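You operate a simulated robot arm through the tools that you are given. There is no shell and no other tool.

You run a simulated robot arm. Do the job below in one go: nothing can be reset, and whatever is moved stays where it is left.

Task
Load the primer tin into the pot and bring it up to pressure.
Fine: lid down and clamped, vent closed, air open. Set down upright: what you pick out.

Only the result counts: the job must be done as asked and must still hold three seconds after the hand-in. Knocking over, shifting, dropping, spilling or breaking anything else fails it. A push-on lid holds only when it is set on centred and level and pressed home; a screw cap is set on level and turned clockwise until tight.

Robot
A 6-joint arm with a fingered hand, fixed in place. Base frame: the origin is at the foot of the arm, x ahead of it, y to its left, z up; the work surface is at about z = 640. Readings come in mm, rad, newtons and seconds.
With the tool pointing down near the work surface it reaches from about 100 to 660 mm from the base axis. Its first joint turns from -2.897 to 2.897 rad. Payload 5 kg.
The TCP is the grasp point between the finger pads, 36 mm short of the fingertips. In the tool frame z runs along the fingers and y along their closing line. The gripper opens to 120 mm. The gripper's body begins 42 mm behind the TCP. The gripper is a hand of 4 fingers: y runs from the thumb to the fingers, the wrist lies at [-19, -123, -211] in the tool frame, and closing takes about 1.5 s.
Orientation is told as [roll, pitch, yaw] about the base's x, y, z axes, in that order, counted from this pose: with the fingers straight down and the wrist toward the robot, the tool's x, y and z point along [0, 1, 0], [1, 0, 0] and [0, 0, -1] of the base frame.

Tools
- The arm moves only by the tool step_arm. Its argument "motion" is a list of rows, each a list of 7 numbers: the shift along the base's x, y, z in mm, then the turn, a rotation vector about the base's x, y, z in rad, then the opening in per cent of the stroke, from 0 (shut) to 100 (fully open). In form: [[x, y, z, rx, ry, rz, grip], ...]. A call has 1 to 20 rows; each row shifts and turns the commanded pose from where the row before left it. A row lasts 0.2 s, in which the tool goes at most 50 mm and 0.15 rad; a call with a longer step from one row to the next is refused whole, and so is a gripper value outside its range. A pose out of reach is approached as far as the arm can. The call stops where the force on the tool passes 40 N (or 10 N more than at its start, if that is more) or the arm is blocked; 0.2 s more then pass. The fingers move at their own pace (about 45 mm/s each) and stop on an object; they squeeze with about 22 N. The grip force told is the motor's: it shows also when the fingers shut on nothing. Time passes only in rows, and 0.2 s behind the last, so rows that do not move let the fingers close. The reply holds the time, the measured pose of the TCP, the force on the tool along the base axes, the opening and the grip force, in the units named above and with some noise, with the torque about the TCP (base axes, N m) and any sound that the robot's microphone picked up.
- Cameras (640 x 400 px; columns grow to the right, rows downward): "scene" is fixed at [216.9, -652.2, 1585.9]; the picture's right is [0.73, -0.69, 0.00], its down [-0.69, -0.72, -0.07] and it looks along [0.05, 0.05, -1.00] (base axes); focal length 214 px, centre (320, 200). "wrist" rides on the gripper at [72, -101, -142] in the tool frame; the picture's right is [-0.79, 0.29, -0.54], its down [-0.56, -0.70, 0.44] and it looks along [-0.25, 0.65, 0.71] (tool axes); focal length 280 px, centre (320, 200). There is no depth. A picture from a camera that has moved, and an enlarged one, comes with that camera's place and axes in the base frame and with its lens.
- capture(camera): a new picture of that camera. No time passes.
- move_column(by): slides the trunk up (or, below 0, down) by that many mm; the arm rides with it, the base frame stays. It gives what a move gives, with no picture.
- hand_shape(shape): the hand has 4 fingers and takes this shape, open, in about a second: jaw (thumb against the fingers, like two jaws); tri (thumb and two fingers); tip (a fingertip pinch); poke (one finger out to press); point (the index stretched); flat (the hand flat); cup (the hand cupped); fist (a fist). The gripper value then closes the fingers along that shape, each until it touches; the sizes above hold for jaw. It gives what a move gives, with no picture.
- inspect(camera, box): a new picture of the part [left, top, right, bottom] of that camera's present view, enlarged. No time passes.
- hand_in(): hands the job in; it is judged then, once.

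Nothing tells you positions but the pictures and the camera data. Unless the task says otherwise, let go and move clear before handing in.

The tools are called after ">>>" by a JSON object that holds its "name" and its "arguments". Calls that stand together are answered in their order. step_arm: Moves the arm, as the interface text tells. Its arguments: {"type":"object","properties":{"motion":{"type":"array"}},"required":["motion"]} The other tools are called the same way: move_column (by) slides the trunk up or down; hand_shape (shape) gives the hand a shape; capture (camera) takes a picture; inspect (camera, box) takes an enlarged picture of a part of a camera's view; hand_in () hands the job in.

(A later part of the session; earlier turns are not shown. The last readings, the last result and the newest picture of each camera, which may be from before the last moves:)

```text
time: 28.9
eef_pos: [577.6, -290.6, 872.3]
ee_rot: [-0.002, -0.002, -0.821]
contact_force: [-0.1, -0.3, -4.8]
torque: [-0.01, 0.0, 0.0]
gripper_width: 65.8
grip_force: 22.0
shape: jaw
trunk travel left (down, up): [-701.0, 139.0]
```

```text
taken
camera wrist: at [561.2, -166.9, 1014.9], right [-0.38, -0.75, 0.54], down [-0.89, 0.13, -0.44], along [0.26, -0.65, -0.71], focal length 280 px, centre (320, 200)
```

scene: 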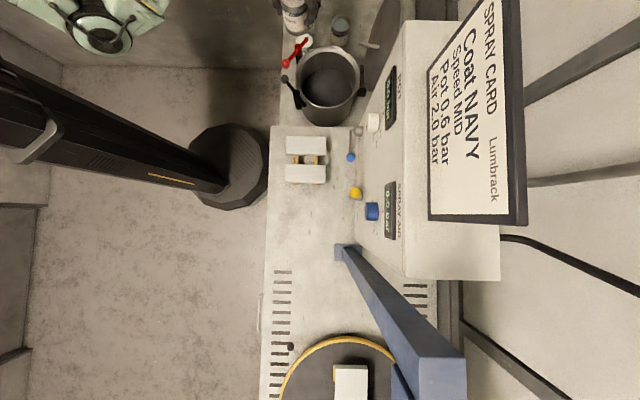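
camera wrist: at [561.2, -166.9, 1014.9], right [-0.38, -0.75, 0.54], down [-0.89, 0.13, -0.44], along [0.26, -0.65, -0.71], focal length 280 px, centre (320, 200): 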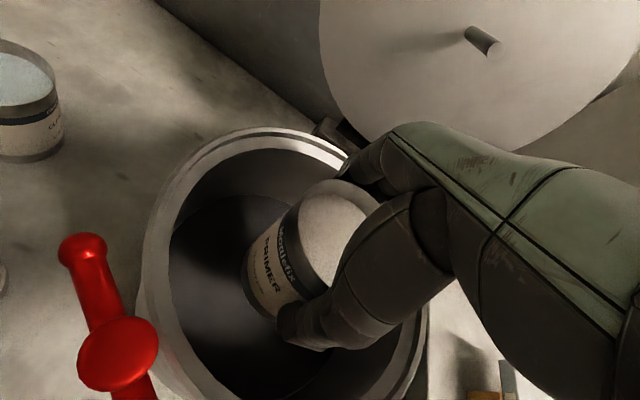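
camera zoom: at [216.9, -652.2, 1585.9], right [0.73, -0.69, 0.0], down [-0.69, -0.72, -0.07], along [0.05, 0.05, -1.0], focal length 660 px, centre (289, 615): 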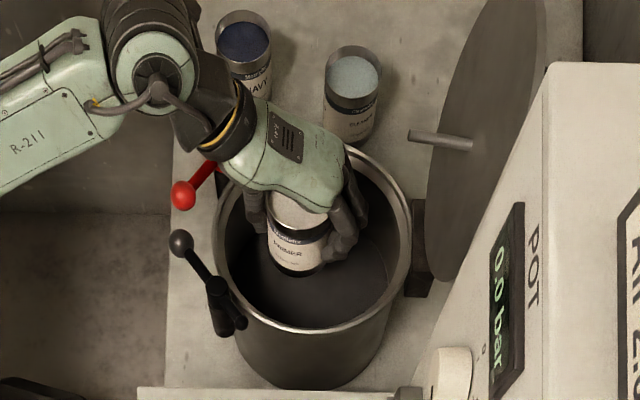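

Hand, wrist and levers are all clear. I'll go down further, then finish with small steps to feel the floor.

>>> {"name": "move_column", "arguments": {"by": -55}}

>>> {"name": "inspect", "arguments": {"camera": "scene", "box": [240, 0, 420, 130]}}

>>> {"name": "capture", "arguments": {"camera": "wrist"}}

```text
time: 29.9
eef_pos: [576.8, -290.7, 817.0]
ee_rot: [0.0, -0.004, -0.82]
contact_force: [0.5, 0.6, -4.8]
torque: [0.0, 0.01, -0.02]
gripper_width: 65.8
grip_force: 21.8
shape: jaw
trunk travel left (down, up): [-646.0, 194.0]
```

```text
3.08 times, centred on (330, 65) of scene
camera zoom: at [216.9, -652.2, 1585.9], right [0.73, -0.69, 0.0], down [-0.69, -0.72, -0.07], along [0.05, 0.05, -1.0], focal length 660 px, centre (289, 615)
```

zoom: 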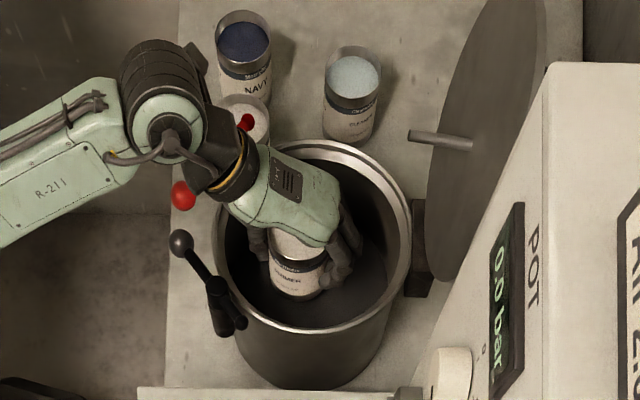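

```text
taken
camera wrist: at [561.1, -166.9, 959.9], right [-0.38, -0.75, 0.54], down [-0.89, 0.13, -0.44], along [0.26, -0.65, -0.71], focal length 280 px, centre (320, 200)
```

wrist: 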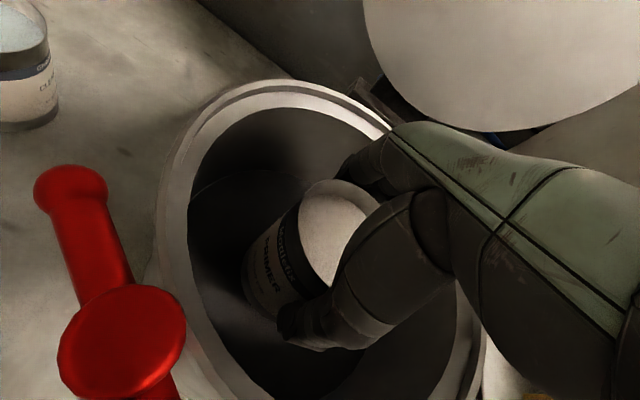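

The tin bottom is now about 30 mm from the pot floor. I'll feel downward in small arm steps.

>>> {"name": "step_arm", "arguments": {"motion": [[0, 0, -5, 0, 0, 0, 45], [0, 0, -5, 0, 0, 0, 45], [0, 0, -4, 0, 0, 0, 45]]}}

```text
time: 30.7
eef_pos: [577.5, -291.6, 804.9]
ee_rot: [0.0, -0.006, -0.821]
contact_force: [-0.3, 0.4, 0.0]
torque: [-0.07, 0.0, -0.01]
gripper_width: 65.9
grip_force: 21.8
shape: jaw
trunk travel left (down, up): [-646.0, 194.0]
```

The weight has come off the hand at TCP z = 805, so the tin is on the pot floor. One more small step confirms the seating.

>>> {"name": "step_arm", "arguments": {"motion": [[0, 0, -1.5, 0, 0, 0, 45], [0, 0, 0, 0, 0, 0, 45]]}}

>>> {"name": "inspect", "arguments": {"camera": "scene", "box": [260, 40, 380, 130]}}

```text
time: 31.3
eef_pos: [578.7, -290.5, 804.0]
ee_rot: [0.0, -0.007, -0.823]
contact_force: [0.1, -1.7, 11.3]
torque: [-0.15, -0.04, -0.02]
gripper_width: 65.6
grip_force: 22.3
shape: jaw
trunk travel left (down, up): [-646.0, 194.0]
```

```text
4.44 times, centred on (320, 85) of scene
camera zoom: at [216.9, -652.2, 1585.9], right [0.73, -0.69, 0.0], down [-0.69, -0.72, -0.07], along [0.05, 0.05, -1.0], focal length 953 px, centre (320, 711)
```

zoom: 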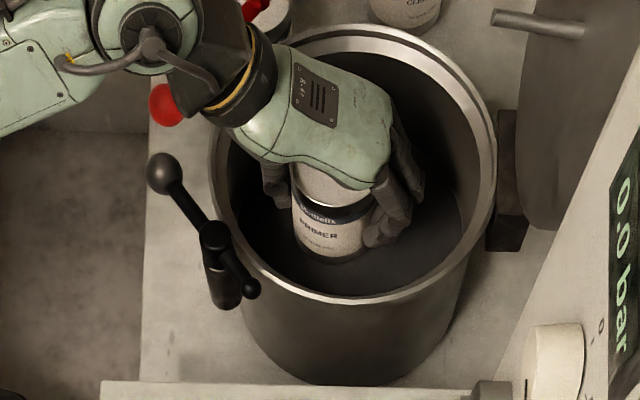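

The tin is seated upright but looks 15–20 mm off centre, away from the hinge. I'll lift it a few mm, shift it 12 mm toward the hinge and set it down again so the lid's tube falls well inside.

>>> {"name": "step_arm", "arguments": {"motion": [[0, 0, 5, 0, 0, 0, 45], [0, 0, 4, 0, 0, 0, 45], [5, -5, 0, 0, 0, 0, 45], [4, -4, 0, 0, 0, 0, 45], [0, 0, -3, 0, 0, 0, 45], [0, 0, -3, 0, 0, 0, 45], [0, 0, -2, 0, 0, 0, 45]]}}

>>> {"name": "inspect", "arguments": {"camera": "scene", "box": [260, 40, 380, 130]}}

```text
time: 32.9
eef_pos: [586.5, -301.2, 803.9]
ee_rot: [0.0, -0.006, -0.817]
contact_force: [-1.5, 1.6, 3.1]
torque: [-0.01, -0.06, 0.01]
gripper_width: 65.9
grip_force: 22.1
shape: jaw
trunk travel left (down, up): [-646.0, 194.0]
```

```text
4.44 times, centred on (320, 85) of scene
camera zoom: at [216.9, -652.2, 1585.9], right [0.73, -0.69, 0.0], down [-0.69, -0.72, -0.07], along [0.05, 0.05, -1.0], focal length 953 px, centre (320, 711)
```

zoom: 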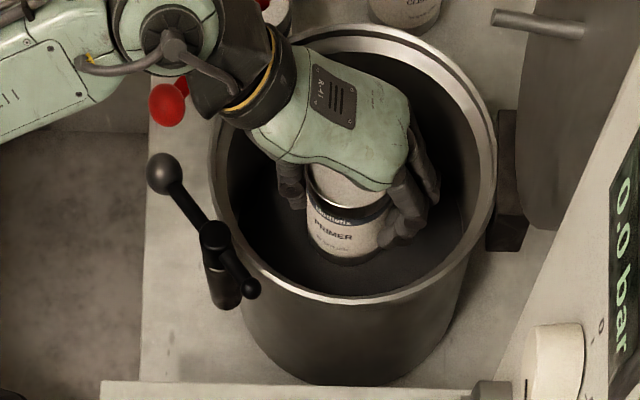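

The tin is on the floor and better centred. I'll open the fingers just enough and rise straight out by the trunk.

>>> {"name": "step_arm", "arguments": {"motion": [[0, 0, 0, 0, 0, 0, 62], [0, 0, 0, 0, 0, 0, 70], [0, 0, 0, 0, 0, 0, 78], [0, 0, 0, 0, 0, 0, 78], [0, 0, 0, 0, 0, 0, 78]]}}

>>> {"name": "inspect", "arguments": {"camera": "scene", "box": [260, 40, 380, 130]}}

```text
time: 34.1
eef_pos: [587.0, -300.1, 803.1]
ee_rot: [0.001, -0.002, -0.819]
contact_force: [-1.1, 1.0, 0.2]
torque: [0.01, -0.01, 0.01]
gripper_width: 93.6
grip_force: 0.0
shape: jaw
trunk travel left (down, up): [-646.0, 194.0]
```

```text
4.44 times, centred on (320, 85) of scene
camera zoom: at [216.9, -652.2, 1585.9], right [0.73, -0.69, 0.0], down [-0.69, -0.72, -0.07], along [0.05, 0.05, -1.0], focal length 953 px, centre (320, 711)
```

zoom: 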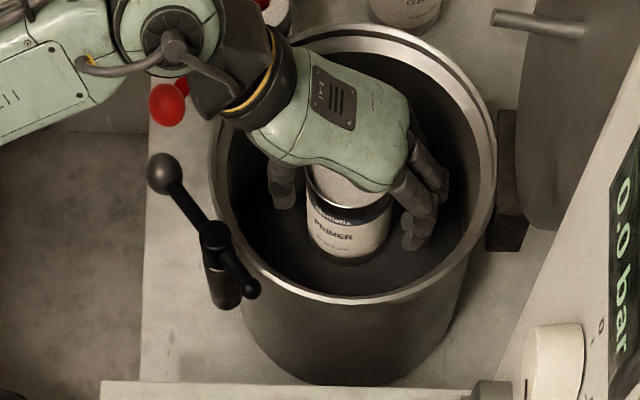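

Released; the tin stands by itself. I'll rise above its rim, shift a little away from the lid's tube, then rise fully.

>>> {"name": "move_column", "arguments": {"by": 70}}

>>> {"name": "step_arm", "arguments": {"motion": [[-10, 10, 0, 0, 0, 0, 78], [-10, 10, 0, 0, 0, 0, 78]]}}

>>> {"name": "move_column", "arguments": {"by": 120}}

>>> {"name": "capture", "arguments": {"camera": "wrist"}}

>>> {"name": "inspect", "arguments": {"camera": "scene", "box": [240, 0, 420, 130]}}

```text
time: 35.1
eef_pos: [585.1, -300.5, 873.3]
ee_rot: [0.0, -0.004, -0.821]
contact_force: [0.7, 1.2, 0.0]
torque: [-0.01, 0.0, 0.01]
gripper_width: 93.2
grip_force: 0.0
shape: jaw
trunk travel left (down, up): [-716.0, 124.0]
```

```text
time: 35.8
eef_pos: [564.7, -281.2, 874.2]
ee_rot: [-0.002, -0.004, -0.82]
contact_force: [-0.8, -0.2, 1.0]
torque: [-0.03, 0.0, -0.02]
gripper_width: 93.6
grip_force: 0.1
shape: jaw
trunk travel left (down, up): [-716.0, 124.0]
```

```text
time: 37.2
eef_pos: [564.5, -280.9, 995.0]
ee_rot: [0.0, -0.005, -0.82]
contact_force: [-0.3, -0.5, 0.3]
torque: [0.01, 0.03, -0.01]
gripper_width: 93.4
grip_force: 0.0
shape: jaw
trunk travel left (down, up): [-836.0, 4.0]
```

```text
taken
camera wrist: at [548.8, -156.6, 1136.4], right [-0.38, -0.75, 0.54], down [-0.89, 0.13, -0.44], along [0.26, -0.65, -0.71], focal length 280 px, centre (320, 200)
```

wrist: 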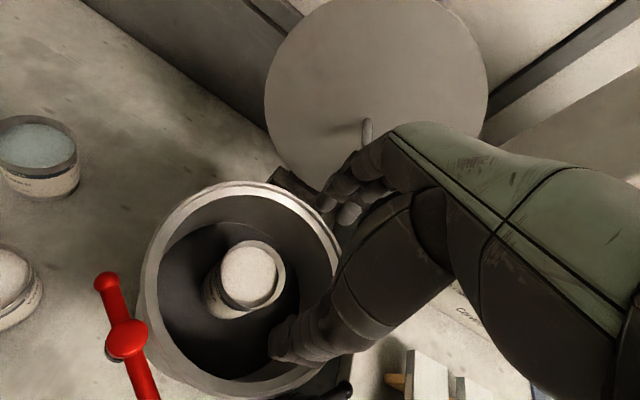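

```text
3.08 times, centred on (330, 65) of scene
camera zoom: at [216.9, -652.2, 1585.9], right [0.73, -0.69, 0.0], down [-0.69, -0.72, -0.07], along [0.05, 0.05, -1.0], focal length 660 px, centre (289, 615)
```

zoom: 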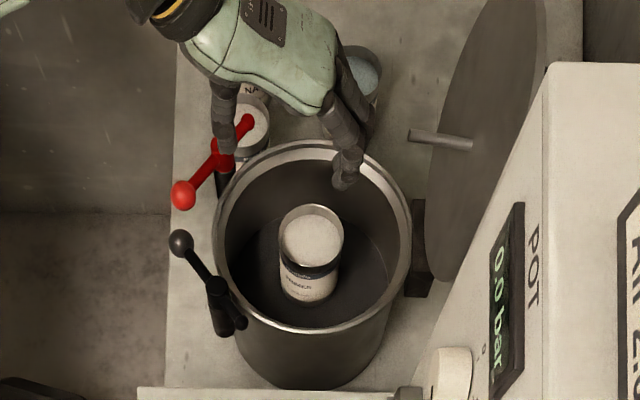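

The primer tin stands centred in the pot. Next is the lid: its centre is near [688, -414, 985], radius about 119, top edge near [701, -426, 1103]. I'll rise above it and straddle its top edge, thumb inside and fingers behind, to swing it over under control.

>>> {"name": "step_arm", "arguments": {"motion": [[0, 0, 35, 0, 0, 0.06, 90], [0, 0, 40, 0, 0, 0, 90], [0, 0, 40, 0, 0, 0, 90], [0, 0, 40, 0, 0, 0, 90], [0, 0, 25, 0, 0, 0, 90]]}}

>>> {"name": "capture", "arguments": {"camera": "wrist"}}

```text
time: 38.5
eef_pos: [566.4, -282.1, 1176.3]
ee_rot: [-0.001, -0.003, -0.759]
contact_force: [0.5, 0.1, 0.1]
torque: [-0.01, 0.02, -0.02]
gripper_width: 107.9
grip_force: 0.2
shape: jaw
trunk travel left (down, up): [-836.0, 4.0]
```

```text
taken
camera wrist: at [541.8, -158.8, 1317.6], right [-0.34, -0.77, 0.54], down [-0.89, 0.07, -0.44], along [0.3, -0.63, -0.71], focal length 280 px, centre (320, 200)
```

wrist: 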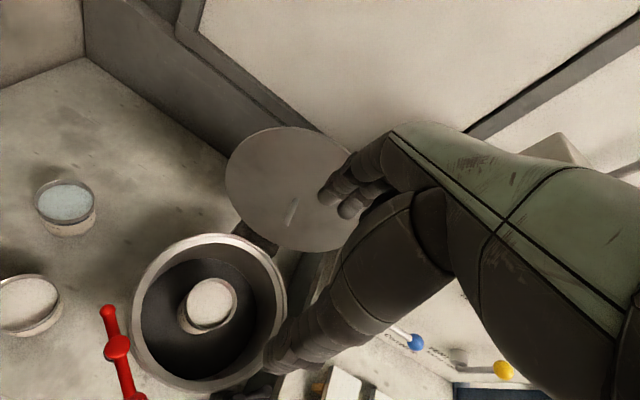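

The lid's position checks out and there is room behind it. I'll move over its top edge, staying above it.

>>> {"name": "step_arm", "arguments": {"motion": [[27, -29, 0, 0, 0, 0, 90], [27, -29, 0, 0, 0, 0, 90], [27, -29, 0, 0, 0, 0, 90], [27, -29, 0, 0, 0, 0, 90], [27, -28, 0, 0, 0, 0, 90], [0, 0, 0, 0, 0, 0, 90]]}}

>>> {"name": "capture", "arguments": {"camera": "wrist"}}

>>> {"name": "inspect", "arguments": {"camera": "scene", "box": [280, 0, 440, 130]}}

```text
time: 39.9
eef_pos: [696.7, -424.9, 1174.0]
ee_rot: [-0.001, -0.005, -0.759]
contact_force: [1.0, 0.3, 0.9]
torque: [-0.04, -0.03, 0.0]
gripper_width: 108.2
grip_force: 0.0
shape: jaw
trunk travel left (down, up): [-836.0, 4.0]
```

```text
taken
camera wrist: at [672.3, -301.9, 1316.4], right [-0.34, -0.77, 0.54], down [-0.89, 0.07, -0.45], along [0.3, -0.64, -0.71], focal length 280 px, centre (320, 200)
```

wrist: 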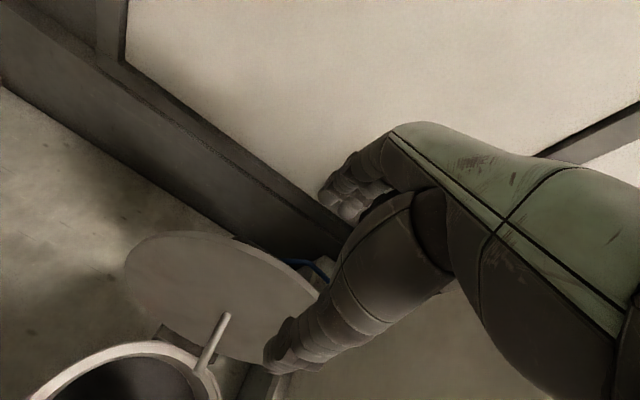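

```text
3.08 times, centred on (360, 65) of scene
camera zoom: at [216.9, -652.2, 1585.9], right [0.73, -0.69, 0.0], down [-0.69, -0.72, -0.07], along [0.05, 0.05, -1.0], focal length 660 px, centre (197, 615)
```

zoom: 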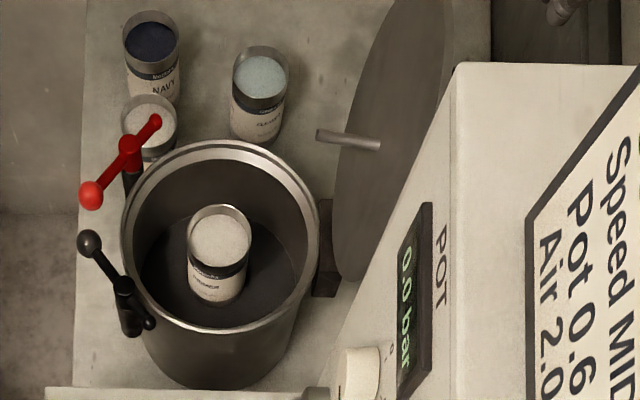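

The lid's edge runs between thumb and fingers as planned. I'll lower the hand to straddle it.

>>> {"name": "step_arm", "arguments": {"motion": [[0, 0, -20, 0, 0, 0, 90], [0, 0, -20, 0, 0, 0, 90], [0, 0, -20, 0, 0, 0, 90], [0, 0, -20, 0, 0, 0, 90], [0, 0, -5, 0, 0, 0, 90]]}}

>>> {"name": "capture", "arguments": {"camera": "wrist"}}

>>> {"name": "inspect", "arguments": {"camera": "scene", "box": [280, 0, 440, 130]}}

```text
time: 41.0
eef_pos: [699.7, -425.8, 1088.7]
ee_rot: [-0.002, -0.004, -0.76]
contact_force: [-1.1, 0.9, 0.2]
torque: [-0.01, -0.02, 0.03]
gripper_width: 107.8
grip_force: 0.0
shape: jaw
trunk travel left (down, up): [-836.0, 4.0]
```

```text
taken
camera wrist: at [676.0, -302.7, 1230.3], right [-0.34, -0.77, 0.54], down [-0.89, 0.07, -0.44], along [0.3, -0.63, -0.71], focal length 280 px, centre (320, 200)
```

wrist: 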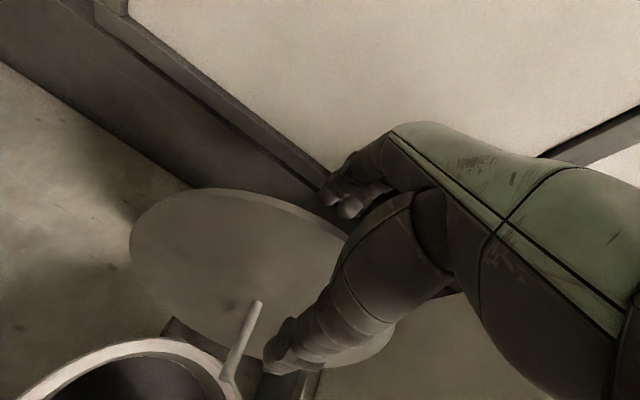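

```text
3.08 times, centred on (360, 65) of scene
camera zoom: at [216.9, -652.2, 1585.9], right [0.73, -0.69, 0.0], down [-0.69, -0.72, -0.07], along [0.05, 0.05, -1.0], focal length 660 px, centre (197, 615)
```

zoom: 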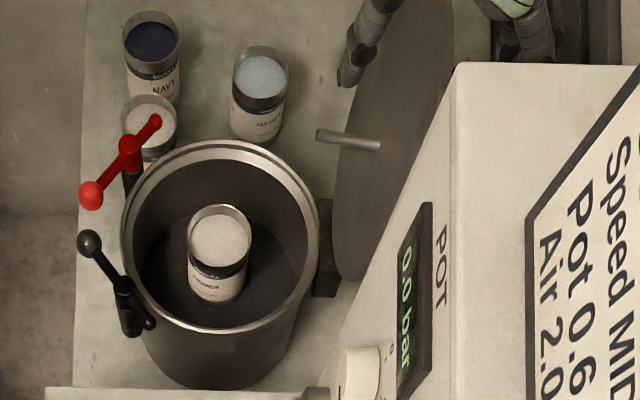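

The lid edge is between thumb and fingers. I'll narrow the jaw loosely around it, then swing the top toward the pot along its arc, turning the hand with it.

>>> {"name": "step_arm", "arguments": {"motion": [[0, 0, 0, 0, 0, 0, 60], [0, 0, 0, 0, 0, 0, 40], [0, 0, 0, 0, 0, 0, 40], [0, 0, 0, 0, 0, 0, 40], [0, 0, 0, 0, 0, 0, 40]]}}

>>> {"name": "capture", "arguments": {"camera": "wrist"}}

```text
time: 42.2
eef_pos: [699.3, -425.1, 1087.9]
ee_rot: [0.001, -0.003, -0.759]
contact_force: [0.5, -0.4, -0.4]
torque: [0.03, 0.01, 0.01]
gripper_width: 48.5
grip_force: 0.0
shape: jaw
trunk travel left (down, up): [-836.0, 4.0]
```

```text
taken
camera wrist: at [676.2, -302.9, 1230.6], right [-0.34, -0.77, 0.54], down [-0.89, 0.07, -0.44], along [0.3, -0.63, -0.71], focal length 280 px, centre (320, 200)
```

wrist: 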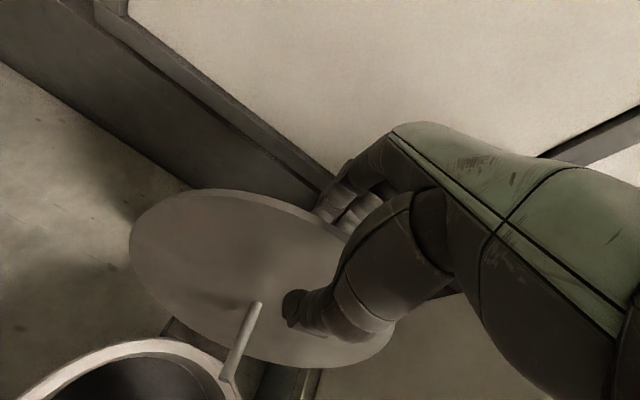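

Nothing is touched yet and the lid edge is enclosed. Now the first part of the swing, to just past vertical.

>>> {"name": "step_arm", "arguments": {"motion": [[-10.5, 9.9, 1.5, -0.0412, -0.0436, 0, 40], [-10.5, 9.9, 1, -0.0412, -0.0436, 0, 40], [-10.5, 9.9, 0, -0.0412, -0.0436, 0, 40], [-10.5, 9.9, -1, -0.0412, -0.0436, 0, 40], [-10.5, 9.9, -1.5, -0.0412, -0.0436, 0, 40], [0, 0, 0, 0, 0, 0, 40]]}}

>>> {"name": "capture", "arguments": {"camera": "wrist"}}

>>> {"name": "inspect", "arguments": {"camera": "scene", "box": [280, 0, 440, 130]}}

```text
time: 43.6
eef_pos: [647.6, -375.3, 1088.4]
ee_rot: [-0.001, -0.303, -0.76]
contact_force: [-0.3, 1.4, -0.1]
torque: [0.04, 0.04, 0.0]
gripper_width: 49.4
grip_force: 0.0
shape: jaw
trunk travel left (down, up): [-836.0, 4.0]
```

```text
taken
camera wrist: at [595.7, -226.1, 1193.5], right [-0.46, -0.65, 0.6], down [-0.77, -0.04, -0.63], along [0.43, -0.76, -0.49], focal length 280 px, centre (320, 200)
```

wrist: 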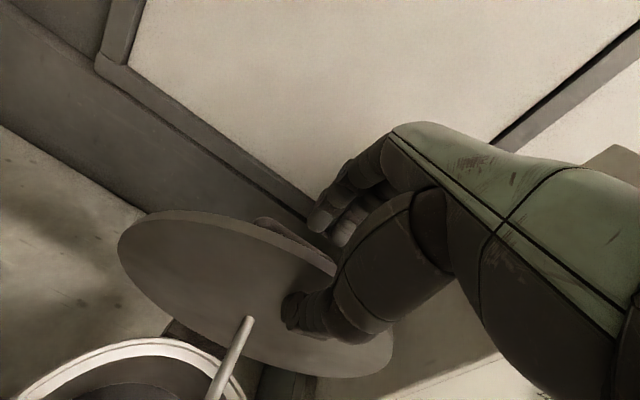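

```text
3.08 times, centred on (360, 65) of scene
camera zoom: at [216.9, -652.2, 1585.9], right [0.73, -0.69, 0.0], down [-0.69, -0.72, -0.07], along [0.05, 0.05, -1.0], focal length 660 px, centre (197, 615)
```

zoom: 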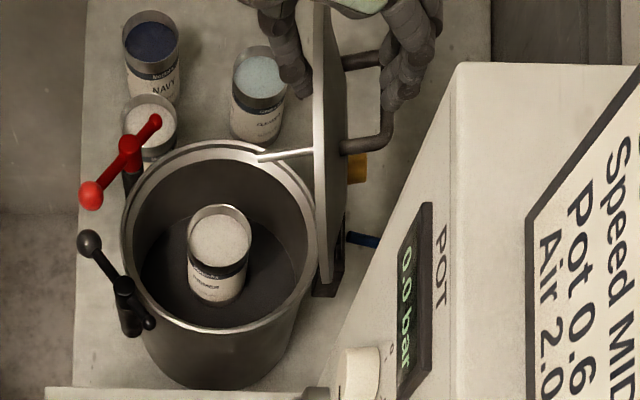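

The lid follows easily, and a U-handle shows on its outer face. I'll continue the swing along the arc.

>>> {"name": "step_arm", "arguments": {"motion": [[-10.2, 9.65, -2.5, -0.0412, -0.0436, 0, 40], [-10.2, 9.65, -3.5, -0.0412, -0.0436, 0, 40], [-9.9, 9.35, -4.2, -0.0412, -0.0436, 0, 40], [-9.9, 9.35, -5.1, -0.0412, -0.0436, 0, 40], [-9.4, 8.9, -5.9, -0.0412, -0.0436, 0, 40], [-9.4, 8.9, -6.6, -0.0412, -0.0436, 0, 40], [0, 0, 0, 0, 0, 0, 40]]}}

>>> {"name": "capture", "arguments": {"camera": "wrist"}}

>>> {"name": "inspect", "arguments": {"camera": "scene", "box": [280, 0, 440, 130]}}

```text
time: 45.2
eef_pos: [588.4, -318.6, 1059.8]
ee_rot: [0.002, -0.665, -0.76]
contact_force: [-1.2, 2.8, -1.5]
torque: [0.13, 0.09, 0.03]
gripper_width: 50.6
grip_force: 0.0
shape: jaw
trunk travel left (down, up): [-836.0, 4.0]
```

```text
taken
camera wrist: at [517.5, -150.8, 1109.3], right [-0.62, -0.5, 0.6], down [-0.59, -0.21, -0.78], along [0.52, -0.84, -0.16], focal length 280 px, centre (320, 200)
```

wrist: 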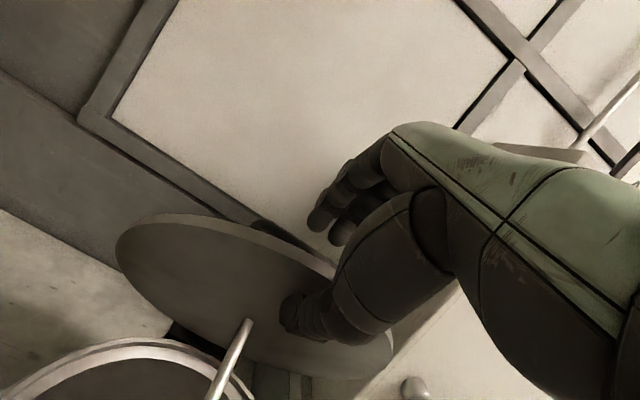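

```text
3.08 times, centred on (360, 65) of scene
camera zoom: at [216.9, -652.2, 1585.9], right [0.73, -0.69, 0.0], down [-0.69, -0.72, -0.07], along [0.05, 0.05, -1.0], focal length 660 px, centre (197, 615)
```

zoom: 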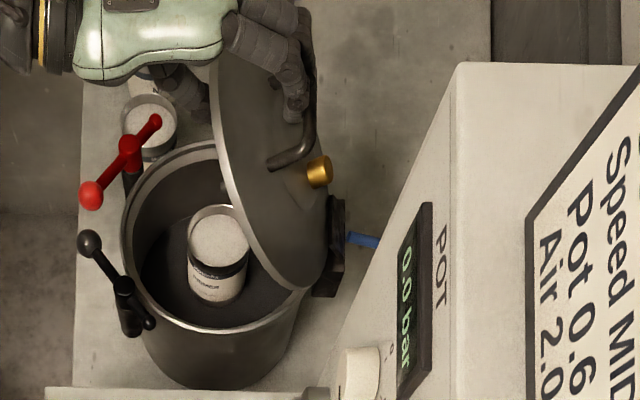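

The lid is resting on the thumb and follows my arc model closely. To keep the hand above the clamp levers (ball tops about z = 868), I'll hold this tilt and lower the lid on the thumb, easing outward so only the thumb tip stays under the edge.

>>> {"name": "step_arm", "arguments": {"motion": [[-11.1, 10.5, -9.1, 0, 0, 0, 40], [-11.1, 10.5, -9.1, 0, 0, 0, 40], [-11.1, 10.5, -9.1, 0, 0, 0, 40], [-8.6, 8.2, -10.6, 0, 0, 0, 40], [-8.6, 8.2, -10.6, 0, 0, 0, 40], [-8.6, 8.2, -10.6, 0, 0, 0, 40], [0, 0, 0, 0, 0, 0, 40]]}}

>>> {"name": "capture", "arguments": {"camera": "wrist"}}

>>> {"name": "inspect", "arguments": {"camera": "scene", "box": [260, 0, 420, 130]}}

```text
time: 46.9
eef_pos: [529.6, -263.6, 999.1]
ee_rot: [0.002, -0.664, -0.762]
contact_force: [-0.9, 0.2, -4.6]
torque: [-0.03, -0.01, -0.02]
gripper_width: 49.9
grip_force: 0.1
shape: jaw
trunk travel left (down, up): [-836.0, 4.0]
```

```text
taken
camera wrist: at [458.2, -95.6, 1049.5], right [-0.62, -0.5, 0.6], down [-0.59, -0.21, -0.78], along [0.52, -0.84, -0.16], focal length 280 px, centre (320, 200)
```

wrist: 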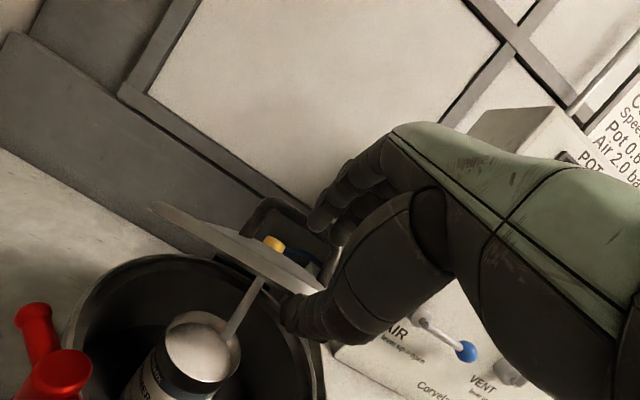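

```text
3.08 times, centred on (340, 65) of scene
camera zoom: at [216.9, -652.2, 1585.9], right [0.73, -0.69, 0.0], down [-0.69, -0.72, -0.07], along [0.05, 0.05, -1.0], focal length 660 px, centre (258, 615)
```

zoom: 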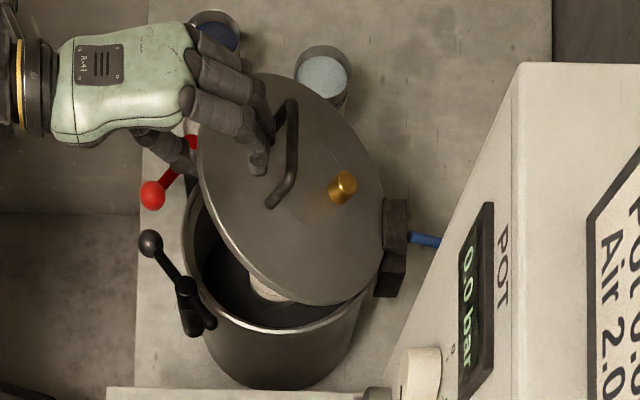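

The lid is coming down nicely, and its tube is on course into the tin. I'll continue with the last supported part.

>>> {"name": "step_arm", "arguments": {"motion": [[-6.6, 6.2, -12.3, 0, 0, 0, 40], [-6.6, 6.2, -12.3, 0, 0, 0, 40], [-6.6, 6.2, -12.3, 0, 0, 0, 40], [0, 0, 0, 0, 0, 0, 40]]}}

>>> {"name": "capture", "arguments": {"camera": "wrist"}}

>>> {"name": "inspect", "arguments": {"camera": "scene", "box": [260, 0, 420, 130]}}

```text
time: 47.9
eef_pos: [508.9, -245.0, 962.6]
ee_rot: [0.002, -0.662, -0.761]
contact_force: [-1.3, 0.3, -4.6]
torque: [0.02, 0.02, 0.0]
gripper_width: 50.5
grip_force: 0.2
shape: jaw
trunk travel left (down, up): [-836.0, 4.0]
```

```text
taken
camera wrist: at [437.3, -75.7, 1013.7], right [-0.62, -0.5, 0.6], down [-0.59, -0.21, -0.78], along [0.52, -0.84, -0.16], focal length 280 px, centre (320, 200)
```

wrist: 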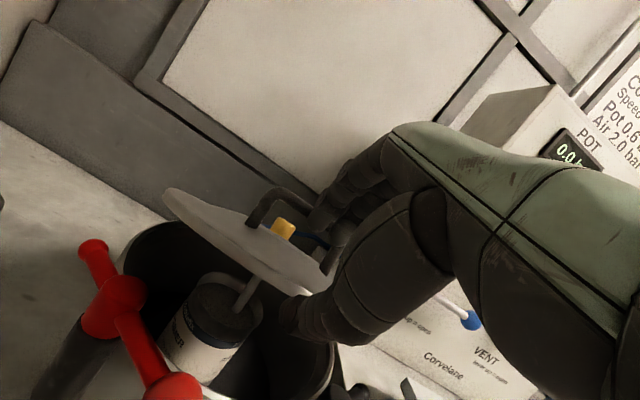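

```text
3.08 times, centred on (340, 65) of scene
camera zoom: at [216.9, -652.2, 1585.9], right [0.73, -0.69, 0.0], down [-0.69, -0.72, -0.07], along [0.05, 0.05, -1.0], focal length 660 px, centre (258, 615)
```

zoom: 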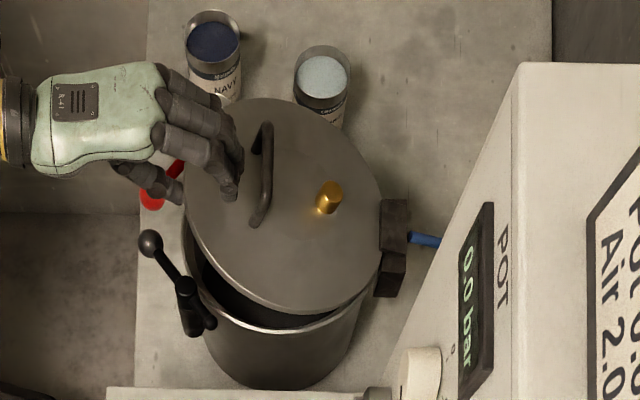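

Still good, with the thumb about 40 mm above the red lever's ball. I'll lower the last bit, keeping only the thumb tip under the edge.

>>> {"name": "step_arm", "arguments": {"motion": [[-3.7, 3.5, -9.4, 0, 0, 0, 40], [-3.7, 3.5, -9.4, 0, 0, 0, 40], [-3.7, 3.5, -9.4, 0, 0, 0, 40], [0, 0, 0, 0, 0, 0, 40]]}}

>>> {"name": "capture", "arguments": {"camera": "wrist"}}

>>> {"name": "inspect", "arguments": {"camera": "scene", "box": [260, 0, 420, 130]}}

```text
time: 48.9
eef_pos: [496.1, -233.8, 936.5]
ee_rot: [0.003, -0.663, -0.76]
contact_force: [-0.2, 0.2, -0.2]
torque: [0.03, 0.01, -0.03]
gripper_width: 48.4
grip_force: 0.1
shape: jaw
trunk travel left (down, up): [-836.0, 4.0]
```

```text
taken
camera wrist: at [426.1, -66.2, 986.8], right [-0.62, -0.5, 0.6], down [-0.59, -0.21, -0.78], along [0.52, -0.84, -0.16], focal length 280 px, centre (320, 200)
```

wrist: 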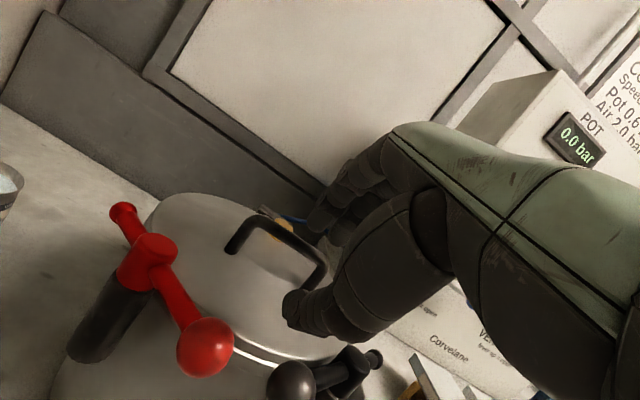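

```text
3.08 times, centred on (340, 65) of scene
camera zoom: at [216.9, -652.2, 1585.9], right [0.73, -0.69, 0.0], down [-0.69, -0.72, -0.07], along [0.05, 0.05, -1.0], focal length 660 px, centre (258, 615)
```

zoom: 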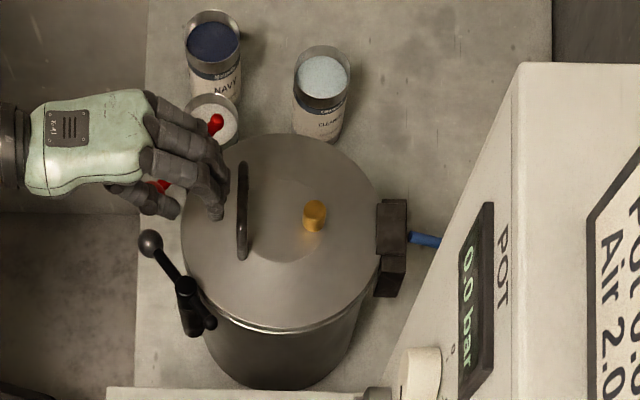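

The lid slid off the thumb tip and has closed fully. I'll lift the hand clear and straighten it to look at the closed lid and the two clamp levers.

>>> {"name": "step_arm", "arguments": {"motion": [[-10, 9.5, 15, 0, 0, 0, 45], [-10, 9.5, 20, 0, 0, 0, 45], [0, 0, 30, 0.082, 0.087, 0, 60], [0, 0, 30, 0.082, 0.087, 0, 80], [0, 0, 30, 0.082, 0.087, 0, 100], [0, 0, 20, 0.082, 0.087, 0, 100], [0, 0, 10, 0.082, 0.087, 0, 100], [0, 0, 0, 0.045, 0.047, 0, 100], [0, 0, 0, 0, 0, 0, 100]]}}

>>> {"name": "capture", "arguments": {"camera": "wrist"}}

>>> {"name": "inspect", "arguments": {"camera": "scene", "box": [260, 20, 400, 130]}}

```text
time: 50.9
eef_pos: [479.0, -215.7, 1092.1]
ee_rot: [0.001, 0.001, -0.758]
contact_force: [0.7, -0.6, -0.4]
torque: [0.0, -0.01, 0.03]
gripper_width: 119.5
grip_force: 0.0
shape: jaw
trunk travel left (down, up): [-836.0, 4.0]
```

```text
taken
camera wrist: at [455.6, -92.9, 1234.7], right [-0.33, -0.77, 0.54], down [-0.89, 0.08, -0.44], along [0.3, -0.63, -0.71], focal length 280 px, centre (320, 200)
```

wrist: 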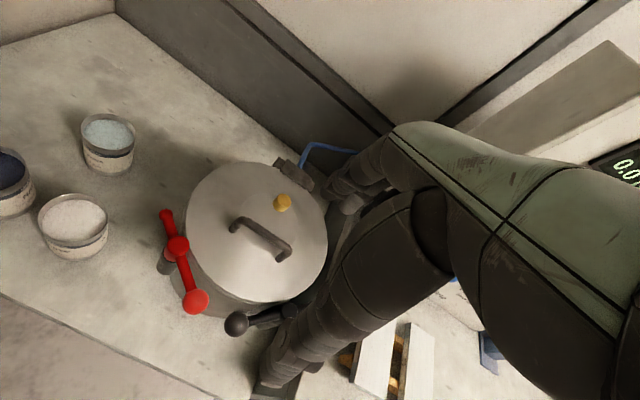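

```text
3.64 times, centred on (330, 75) of scene
camera zoom: at [216.9, -652.2, 1585.9], right [0.73, -0.69, 0.0], down [-0.69, -0.72, -0.07], along [0.05, 0.05, -1.0], focal length 780 px, centre (284, 654)
```

zoom: 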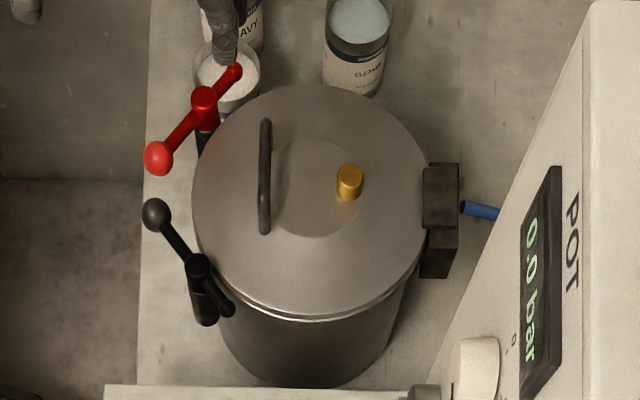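

The lid lies flat. I'll zoom in on the levers from this view to fix their positions.

>>> {"name": "inspect", "arguments": {"camera": "wrist", "box": [140, 180, 300, 350]}}

```text
2.35 times, centred on (220, 265) of wrist
camera zoom: at [455.6, -92.9, 1234.7], right [-0.33, -0.77, 0.54], down [-0.89, 0.08, -0.44], along [0.3, -0.63, -0.71], focal length 660 px, centre (555, 47)
```

zoom: 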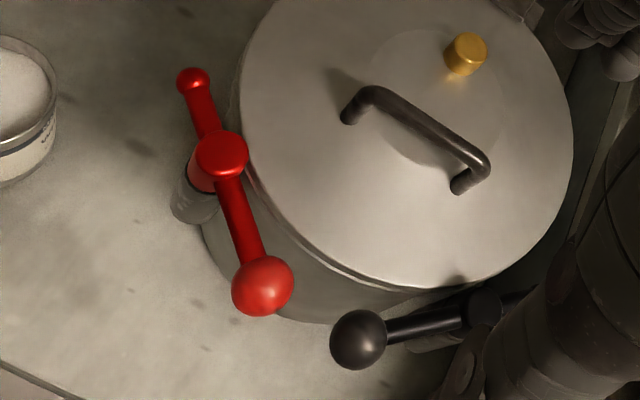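

Both levers are located: red ball [498, -181, 859] with pivot [569, -172], and black ball [458, -221, 858] with pivot [451, -291]. The balls must swing outward (red +y, black -x) so the short ends go over the lid. The balls sit close together, so I'll try a single-finger shape and see where its tip is.

>>> {"name": "hand_shape", "arguments": {"shape": "poke"}}

>>> {"name": "capture", "arguments": {"camera": "wrist"}}

>>> {"name": "capture", "arguments": {"camera": "scene"}}

```text
time: 51.8
eef_pos: [479.5, -215.7, 1091.1]
ee_rot: [0.001, 0.0, -0.759]
contact_force: [-0.9, 0.4, -0.2]
torque: [0.01, 0.02, 0.01]
gripper_width: 0.0
grip_force: 0.0
shape: poke
trunk travel left (down, up): [-836.0, 4.0]
```

```text
taken
camera wrist: at [455.8, -92.7, 1234.3], right [-0.33, -0.77, 0.54], down [-0.89, 0.08, -0.44], along [0.3, -0.63, -0.71], focal length 280 px, centre (320, 200)
```

wrist: 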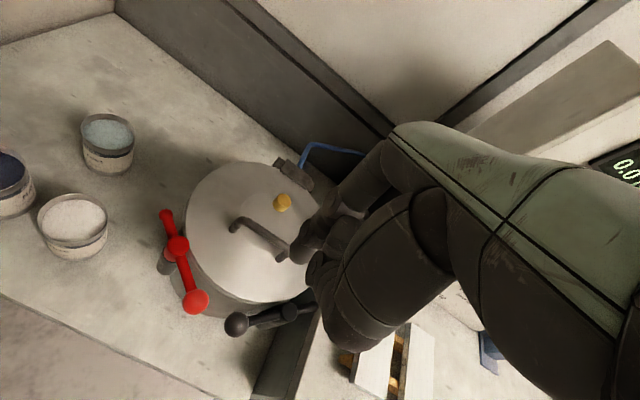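

```text
taken
```

scene: 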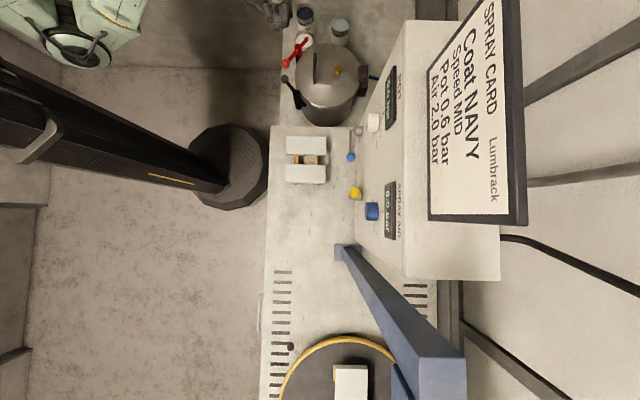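

The index tip seems to be near the tool axis. I'll lower a bit so the scene camera sees it too and I can fix its location.

>>> {"name": "step_arm", "arguments": {"motion": [[0, 0, -40, 0, 0, 0, 0], [0, 0, -40, 0, 0, 0, 0], [0, 0, -25, 0, 0, 0, 0], [0, 0, 0, 0, 0, 0, 0]]}}

>>> {"name": "inspect", "arguments": {"camera": "wrist", "box": [180, 180, 420, 400]}}

>>> {"name": "inspect", "arguments": {"camera": "scene", "box": [240, 0, 400, 130]}}

```text
time: 52.8
eef_pos: [476.5, -216.7, 990.8]
ee_rot: [0.0, 0.0, -0.76]
contact_force: [0.8, -0.5, -0.3]
torque: [-0.01, 0.02, 0.01]
gripper_width: 0.0
grip_force: 2.9
shape: jaw
trunk travel left (down, up): [-836.0, 4.0]
```

```text
1.82 times, centred on (300, 290) of wrist
camera zoom: at [453.5, -93.3, 1133.1], right [-0.33, -0.77, 0.54], down [-0.89, 0.08, -0.44], along [0.3, -0.63, -0.71], focal length 510 px, centre (356, 36)
```

zoom: 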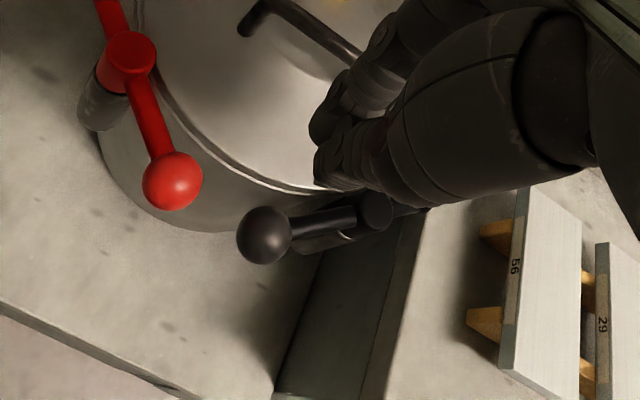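

```text
3.08 times, centred on (320, 65) of scene
camera zoom: at [216.9, -652.2, 1585.9], right [0.73, -0.69, 0.0], down [-0.69, -0.72, -0.07], along [0.05, 0.05, -1.0], focal length 660 px, centre (320, 615)
```

zoom: 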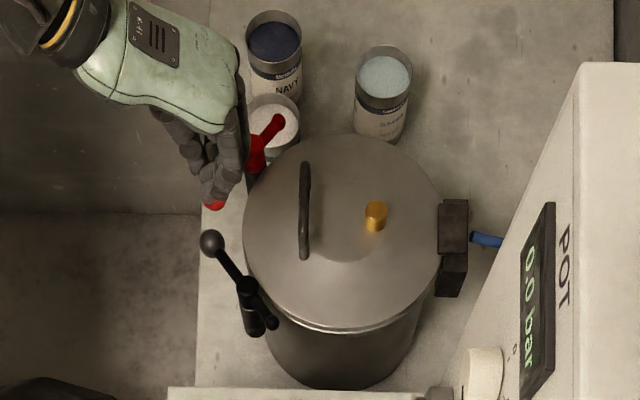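

The value 0 closed the hand back to jaw. I'll set poke again and hold the value at 100 so it stays in that shape.

>>> {"name": "hand_shape", "arguments": {"shape": "poke"}}

>>> {"name": "step_arm", "arguments": {"motion": [[0, 0, 0, 0, 0, 0, 100], [0, 0, 0, 0, 0, 0, 100], [0, 0, 0, 0, 0, 0, 100]]}}

>>> {"name": "inspect", "arguments": {"camera": "wrist", "box": [180, 180, 420, 400]}}

>>> {"name": "inspect", "arguments": {"camera": "scene", "box": [240, 0, 400, 130]}}

```text
time: 53.6
eef_pos: [477.0, -216.3, 991.1]
ee_rot: [0.001, 0.001, -0.76]
contact_force: [0.7, 0.0, -0.7]
torque: [-0.01, -0.01, 0.02]
gripper_width: 0.1
grip_force: 0.1
shape: poke
trunk travel left (down, up): [-836.0, 4.0]
```

```text
time: 54.5
eef_pos: [477.1, -215.5, 991.1]
ee_rot: [-0.001, 0.0, -0.76]
contact_force: [0.1, 0.2, 0.1]
torque: [0.01, -0.01, 0.02]
gripper_width: 0.0
grip_force: 0.1
shape: poke
trunk travel left (down, up): [-836.0, 4.0]
```

```text
1.82 times, centred on (300, 290) of wrist
camera zoom: at [453.7, -93.4, 1133.4], right [-0.33, -0.77, 0.54], down [-0.89, 0.08, -0.44], along [0.3, -0.63, -0.71], focal length 510 px, centre (356, 36)
```

zoom: 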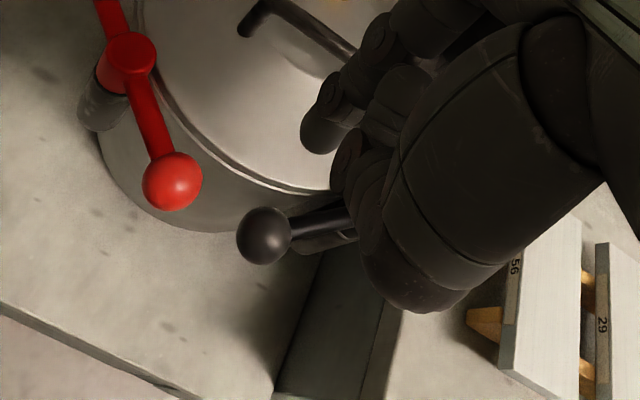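

```text
3.08 times, centred on (320, 65) of scene
camera zoom: at [216.9, -652.2, 1585.9], right [0.73, -0.69, 0.0], down [-0.69, -0.72, -0.07], along [0.05, 0.05, -1.0], focal length 660 px, centre (320, 615)
```

zoom: 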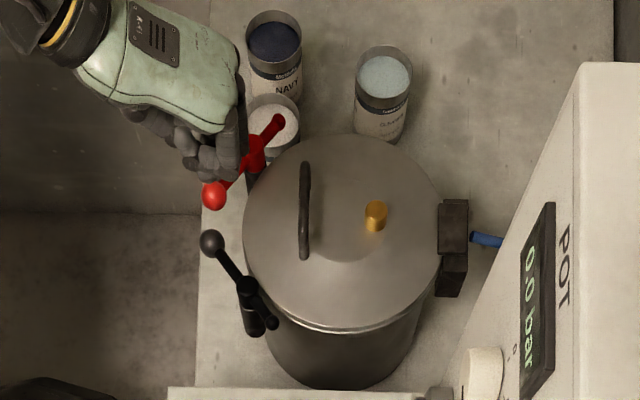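

The index tip is near the tool axis, but the curled knuckles look bulky. I'll check the "tip" pinch instead, which could hold the lever balls directly.

>>> {"name": "hand_shape", "arguments": {"shape": "tip"}}

>>> {"name": "capture", "arguments": {"camera": "wrist"}}

>>> {"name": "inspect", "arguments": {"camera": "scene", "box": [240, 0, 400, 130]}}

```text
time: 55.4
eef_pos: [477.4, -217.0, 989.4]
ee_rot: [0.0, -0.001, -0.758]
contact_force: [-0.8, -0.7, -0.1]
torque: [0.01, 0.0, 0.0]
gripper_width: 119.7
grip_force: 0.2
shape: tip
trunk travel left (down, up): [-836.0, 4.0]
```

```text
taken
camera wrist: at [453.7, -93.4, 1133.4], right [-0.33, -0.77, 0.54], down [-0.89, 0.08, -0.44], along [0.3, -0.63, -0.71], focal length 280 px, centre (320, 200)
```

wrist: 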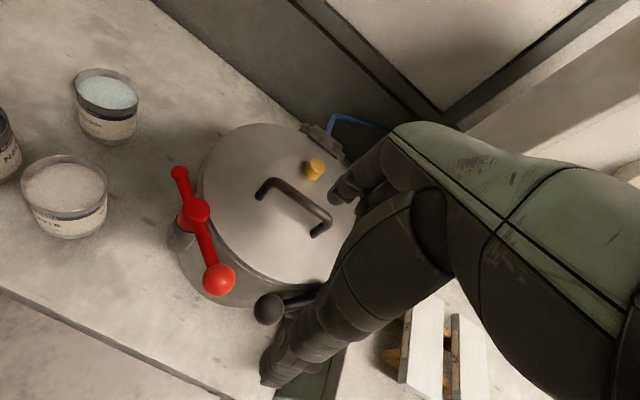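

```text
3.08 times, centred on (320, 65) of scene
camera zoom: at [216.9, -652.2, 1585.9], right [0.73, -0.69, 0.0], down [-0.69, -0.72, -0.07], along [0.05, 0.05, -1.0], focal length 660 px, centre (320, 615)
```

zoom: 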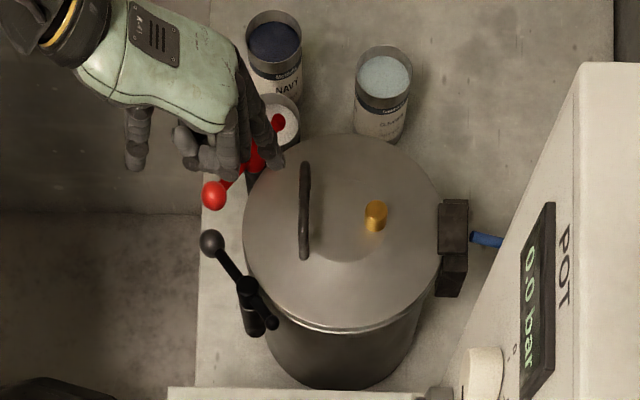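

In this shape thumb and index lie on the tool axis with the other fingers tucked up. I'll turn the hand and position the pinch above the black ball.

>>> {"name": "step_arm", "arguments": {"motion": [[-5, -1, 0, 0, 0, 0.14, 70], [-5, -1, 0, 0, 0, 0.14, 60], [-5, -1, 0, 0, 0, 0.14, 60], [-4, -1, -10, 0, 0, 0.12, 60], [0, 0, -20, 0, 0, 0.12, 60], [0, 0, 0, 0, 0, 0, 60]]}}

>>> {"name": "capture", "arguments": {"camera": "wrist"}}

>>> {"name": "inspect", "arguments": {"camera": "scene", "box": [240, 0, 400, 130]}}

```text
time: 56.8
eef_pos: [458.1, -216.4, 957.8]
ee_rot: [-0.001, -0.002, -0.099]
contact_force: [0.5, -1.0, 0.7]
torque: [0.0, 0.08, 0.03]
gripper_width: 72.6
grip_force: 0.1
shape: tip
trunk travel left (down, up): [-836.0, 4.0]
```

```text
taken
camera wrist: at [364.9, -135.0, 1100.4], right [0.21, -0.81, 0.54], down [-0.75, -0.49, -0.44], along [0.63, -0.32, -0.71], focal length 280 px, centre (320, 200)
```

wrist: 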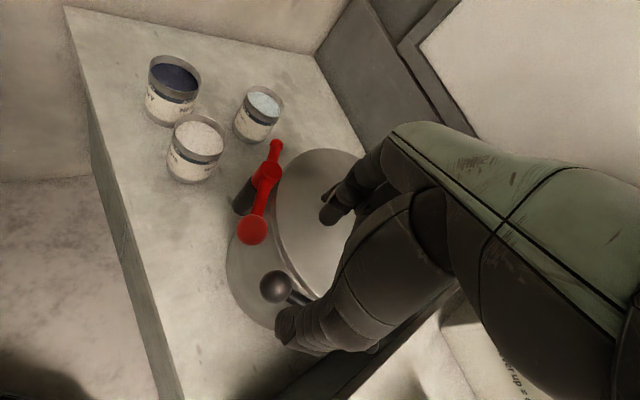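

```text
3.08 times, centred on (320, 65) of scene
camera zoom: at [216.9, -652.2, 1585.9], right [0.73, -0.69, 0.0], down [-0.69, -0.72, -0.07], along [0.05, 0.05, -1.0], focal length 660 px, centre (320, 615)
```

zoom: 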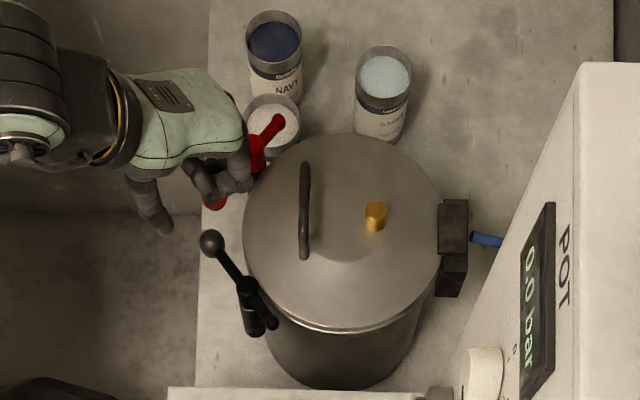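

The tool axis projects right onto the black ball, within 4 mm. I'll correct and come down in two stages.

>>> {"name": "step_arm", "arguments": {"motion": [[-2, -4, -20, 0, 0, 0, 60], [0, 0, -20, 0, 0, 0, 60], [0, 0, -14, 0, 0, 0, 60], [0, 0, 0, 0, 0, 0, 60]]}}

>>> {"name": "inspect", "arguments": {"camera": "wrist", "box": [180, 150, 420, 400]}}

>>> {"name": "inspect", "arguments": {"camera": "scene", "box": [250, 30, 350, 110]}}

```text
time: 57.8
eef_pos: [457.0, -223.0, 902.3]
ee_rot: [0.0, 0.0, -0.1]
contact_force: [0.3, -0.3, 0.9]
torque: [0.02, 0.03, 0.0]
gripper_width: 72.2
grip_force: 0.0
shape: tip
trunk travel left (down, up): [-836.0, 4.0]
```

```text
1.60 times, centred on (300, 275) of wrist
camera zoom: at [363.7, -140.3, 1045.1], right [0.21, -0.81, 0.54], down [-0.75, -0.49, -0.44], along [0.63, -0.32, -0.71], focal length 449 px, centre (352, 80)
```

zoom: 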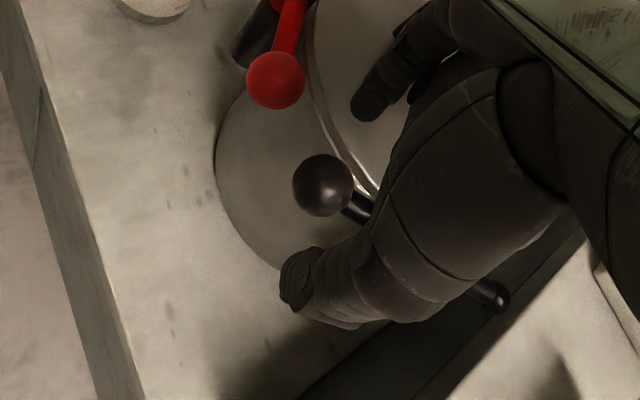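

```text
5.00 times, centred on (300, 70) of scene
camera zoom: at [216.9, -652.2, 1585.9], right [0.73, -0.69, 0.0], down [-0.69, -0.72, -0.07], along [0.05, 0.05, -1.0], focal length 1072 px, centre (420, 850)
```

zoom: 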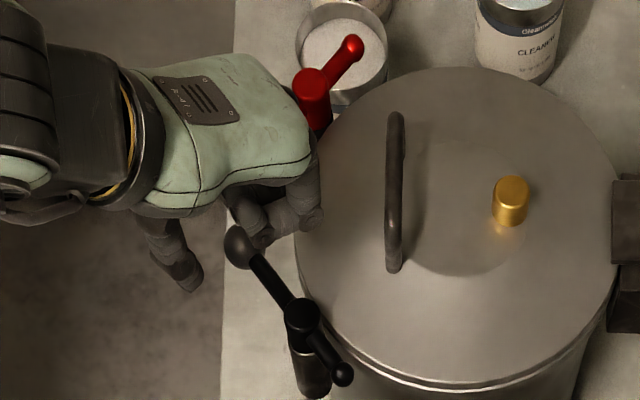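

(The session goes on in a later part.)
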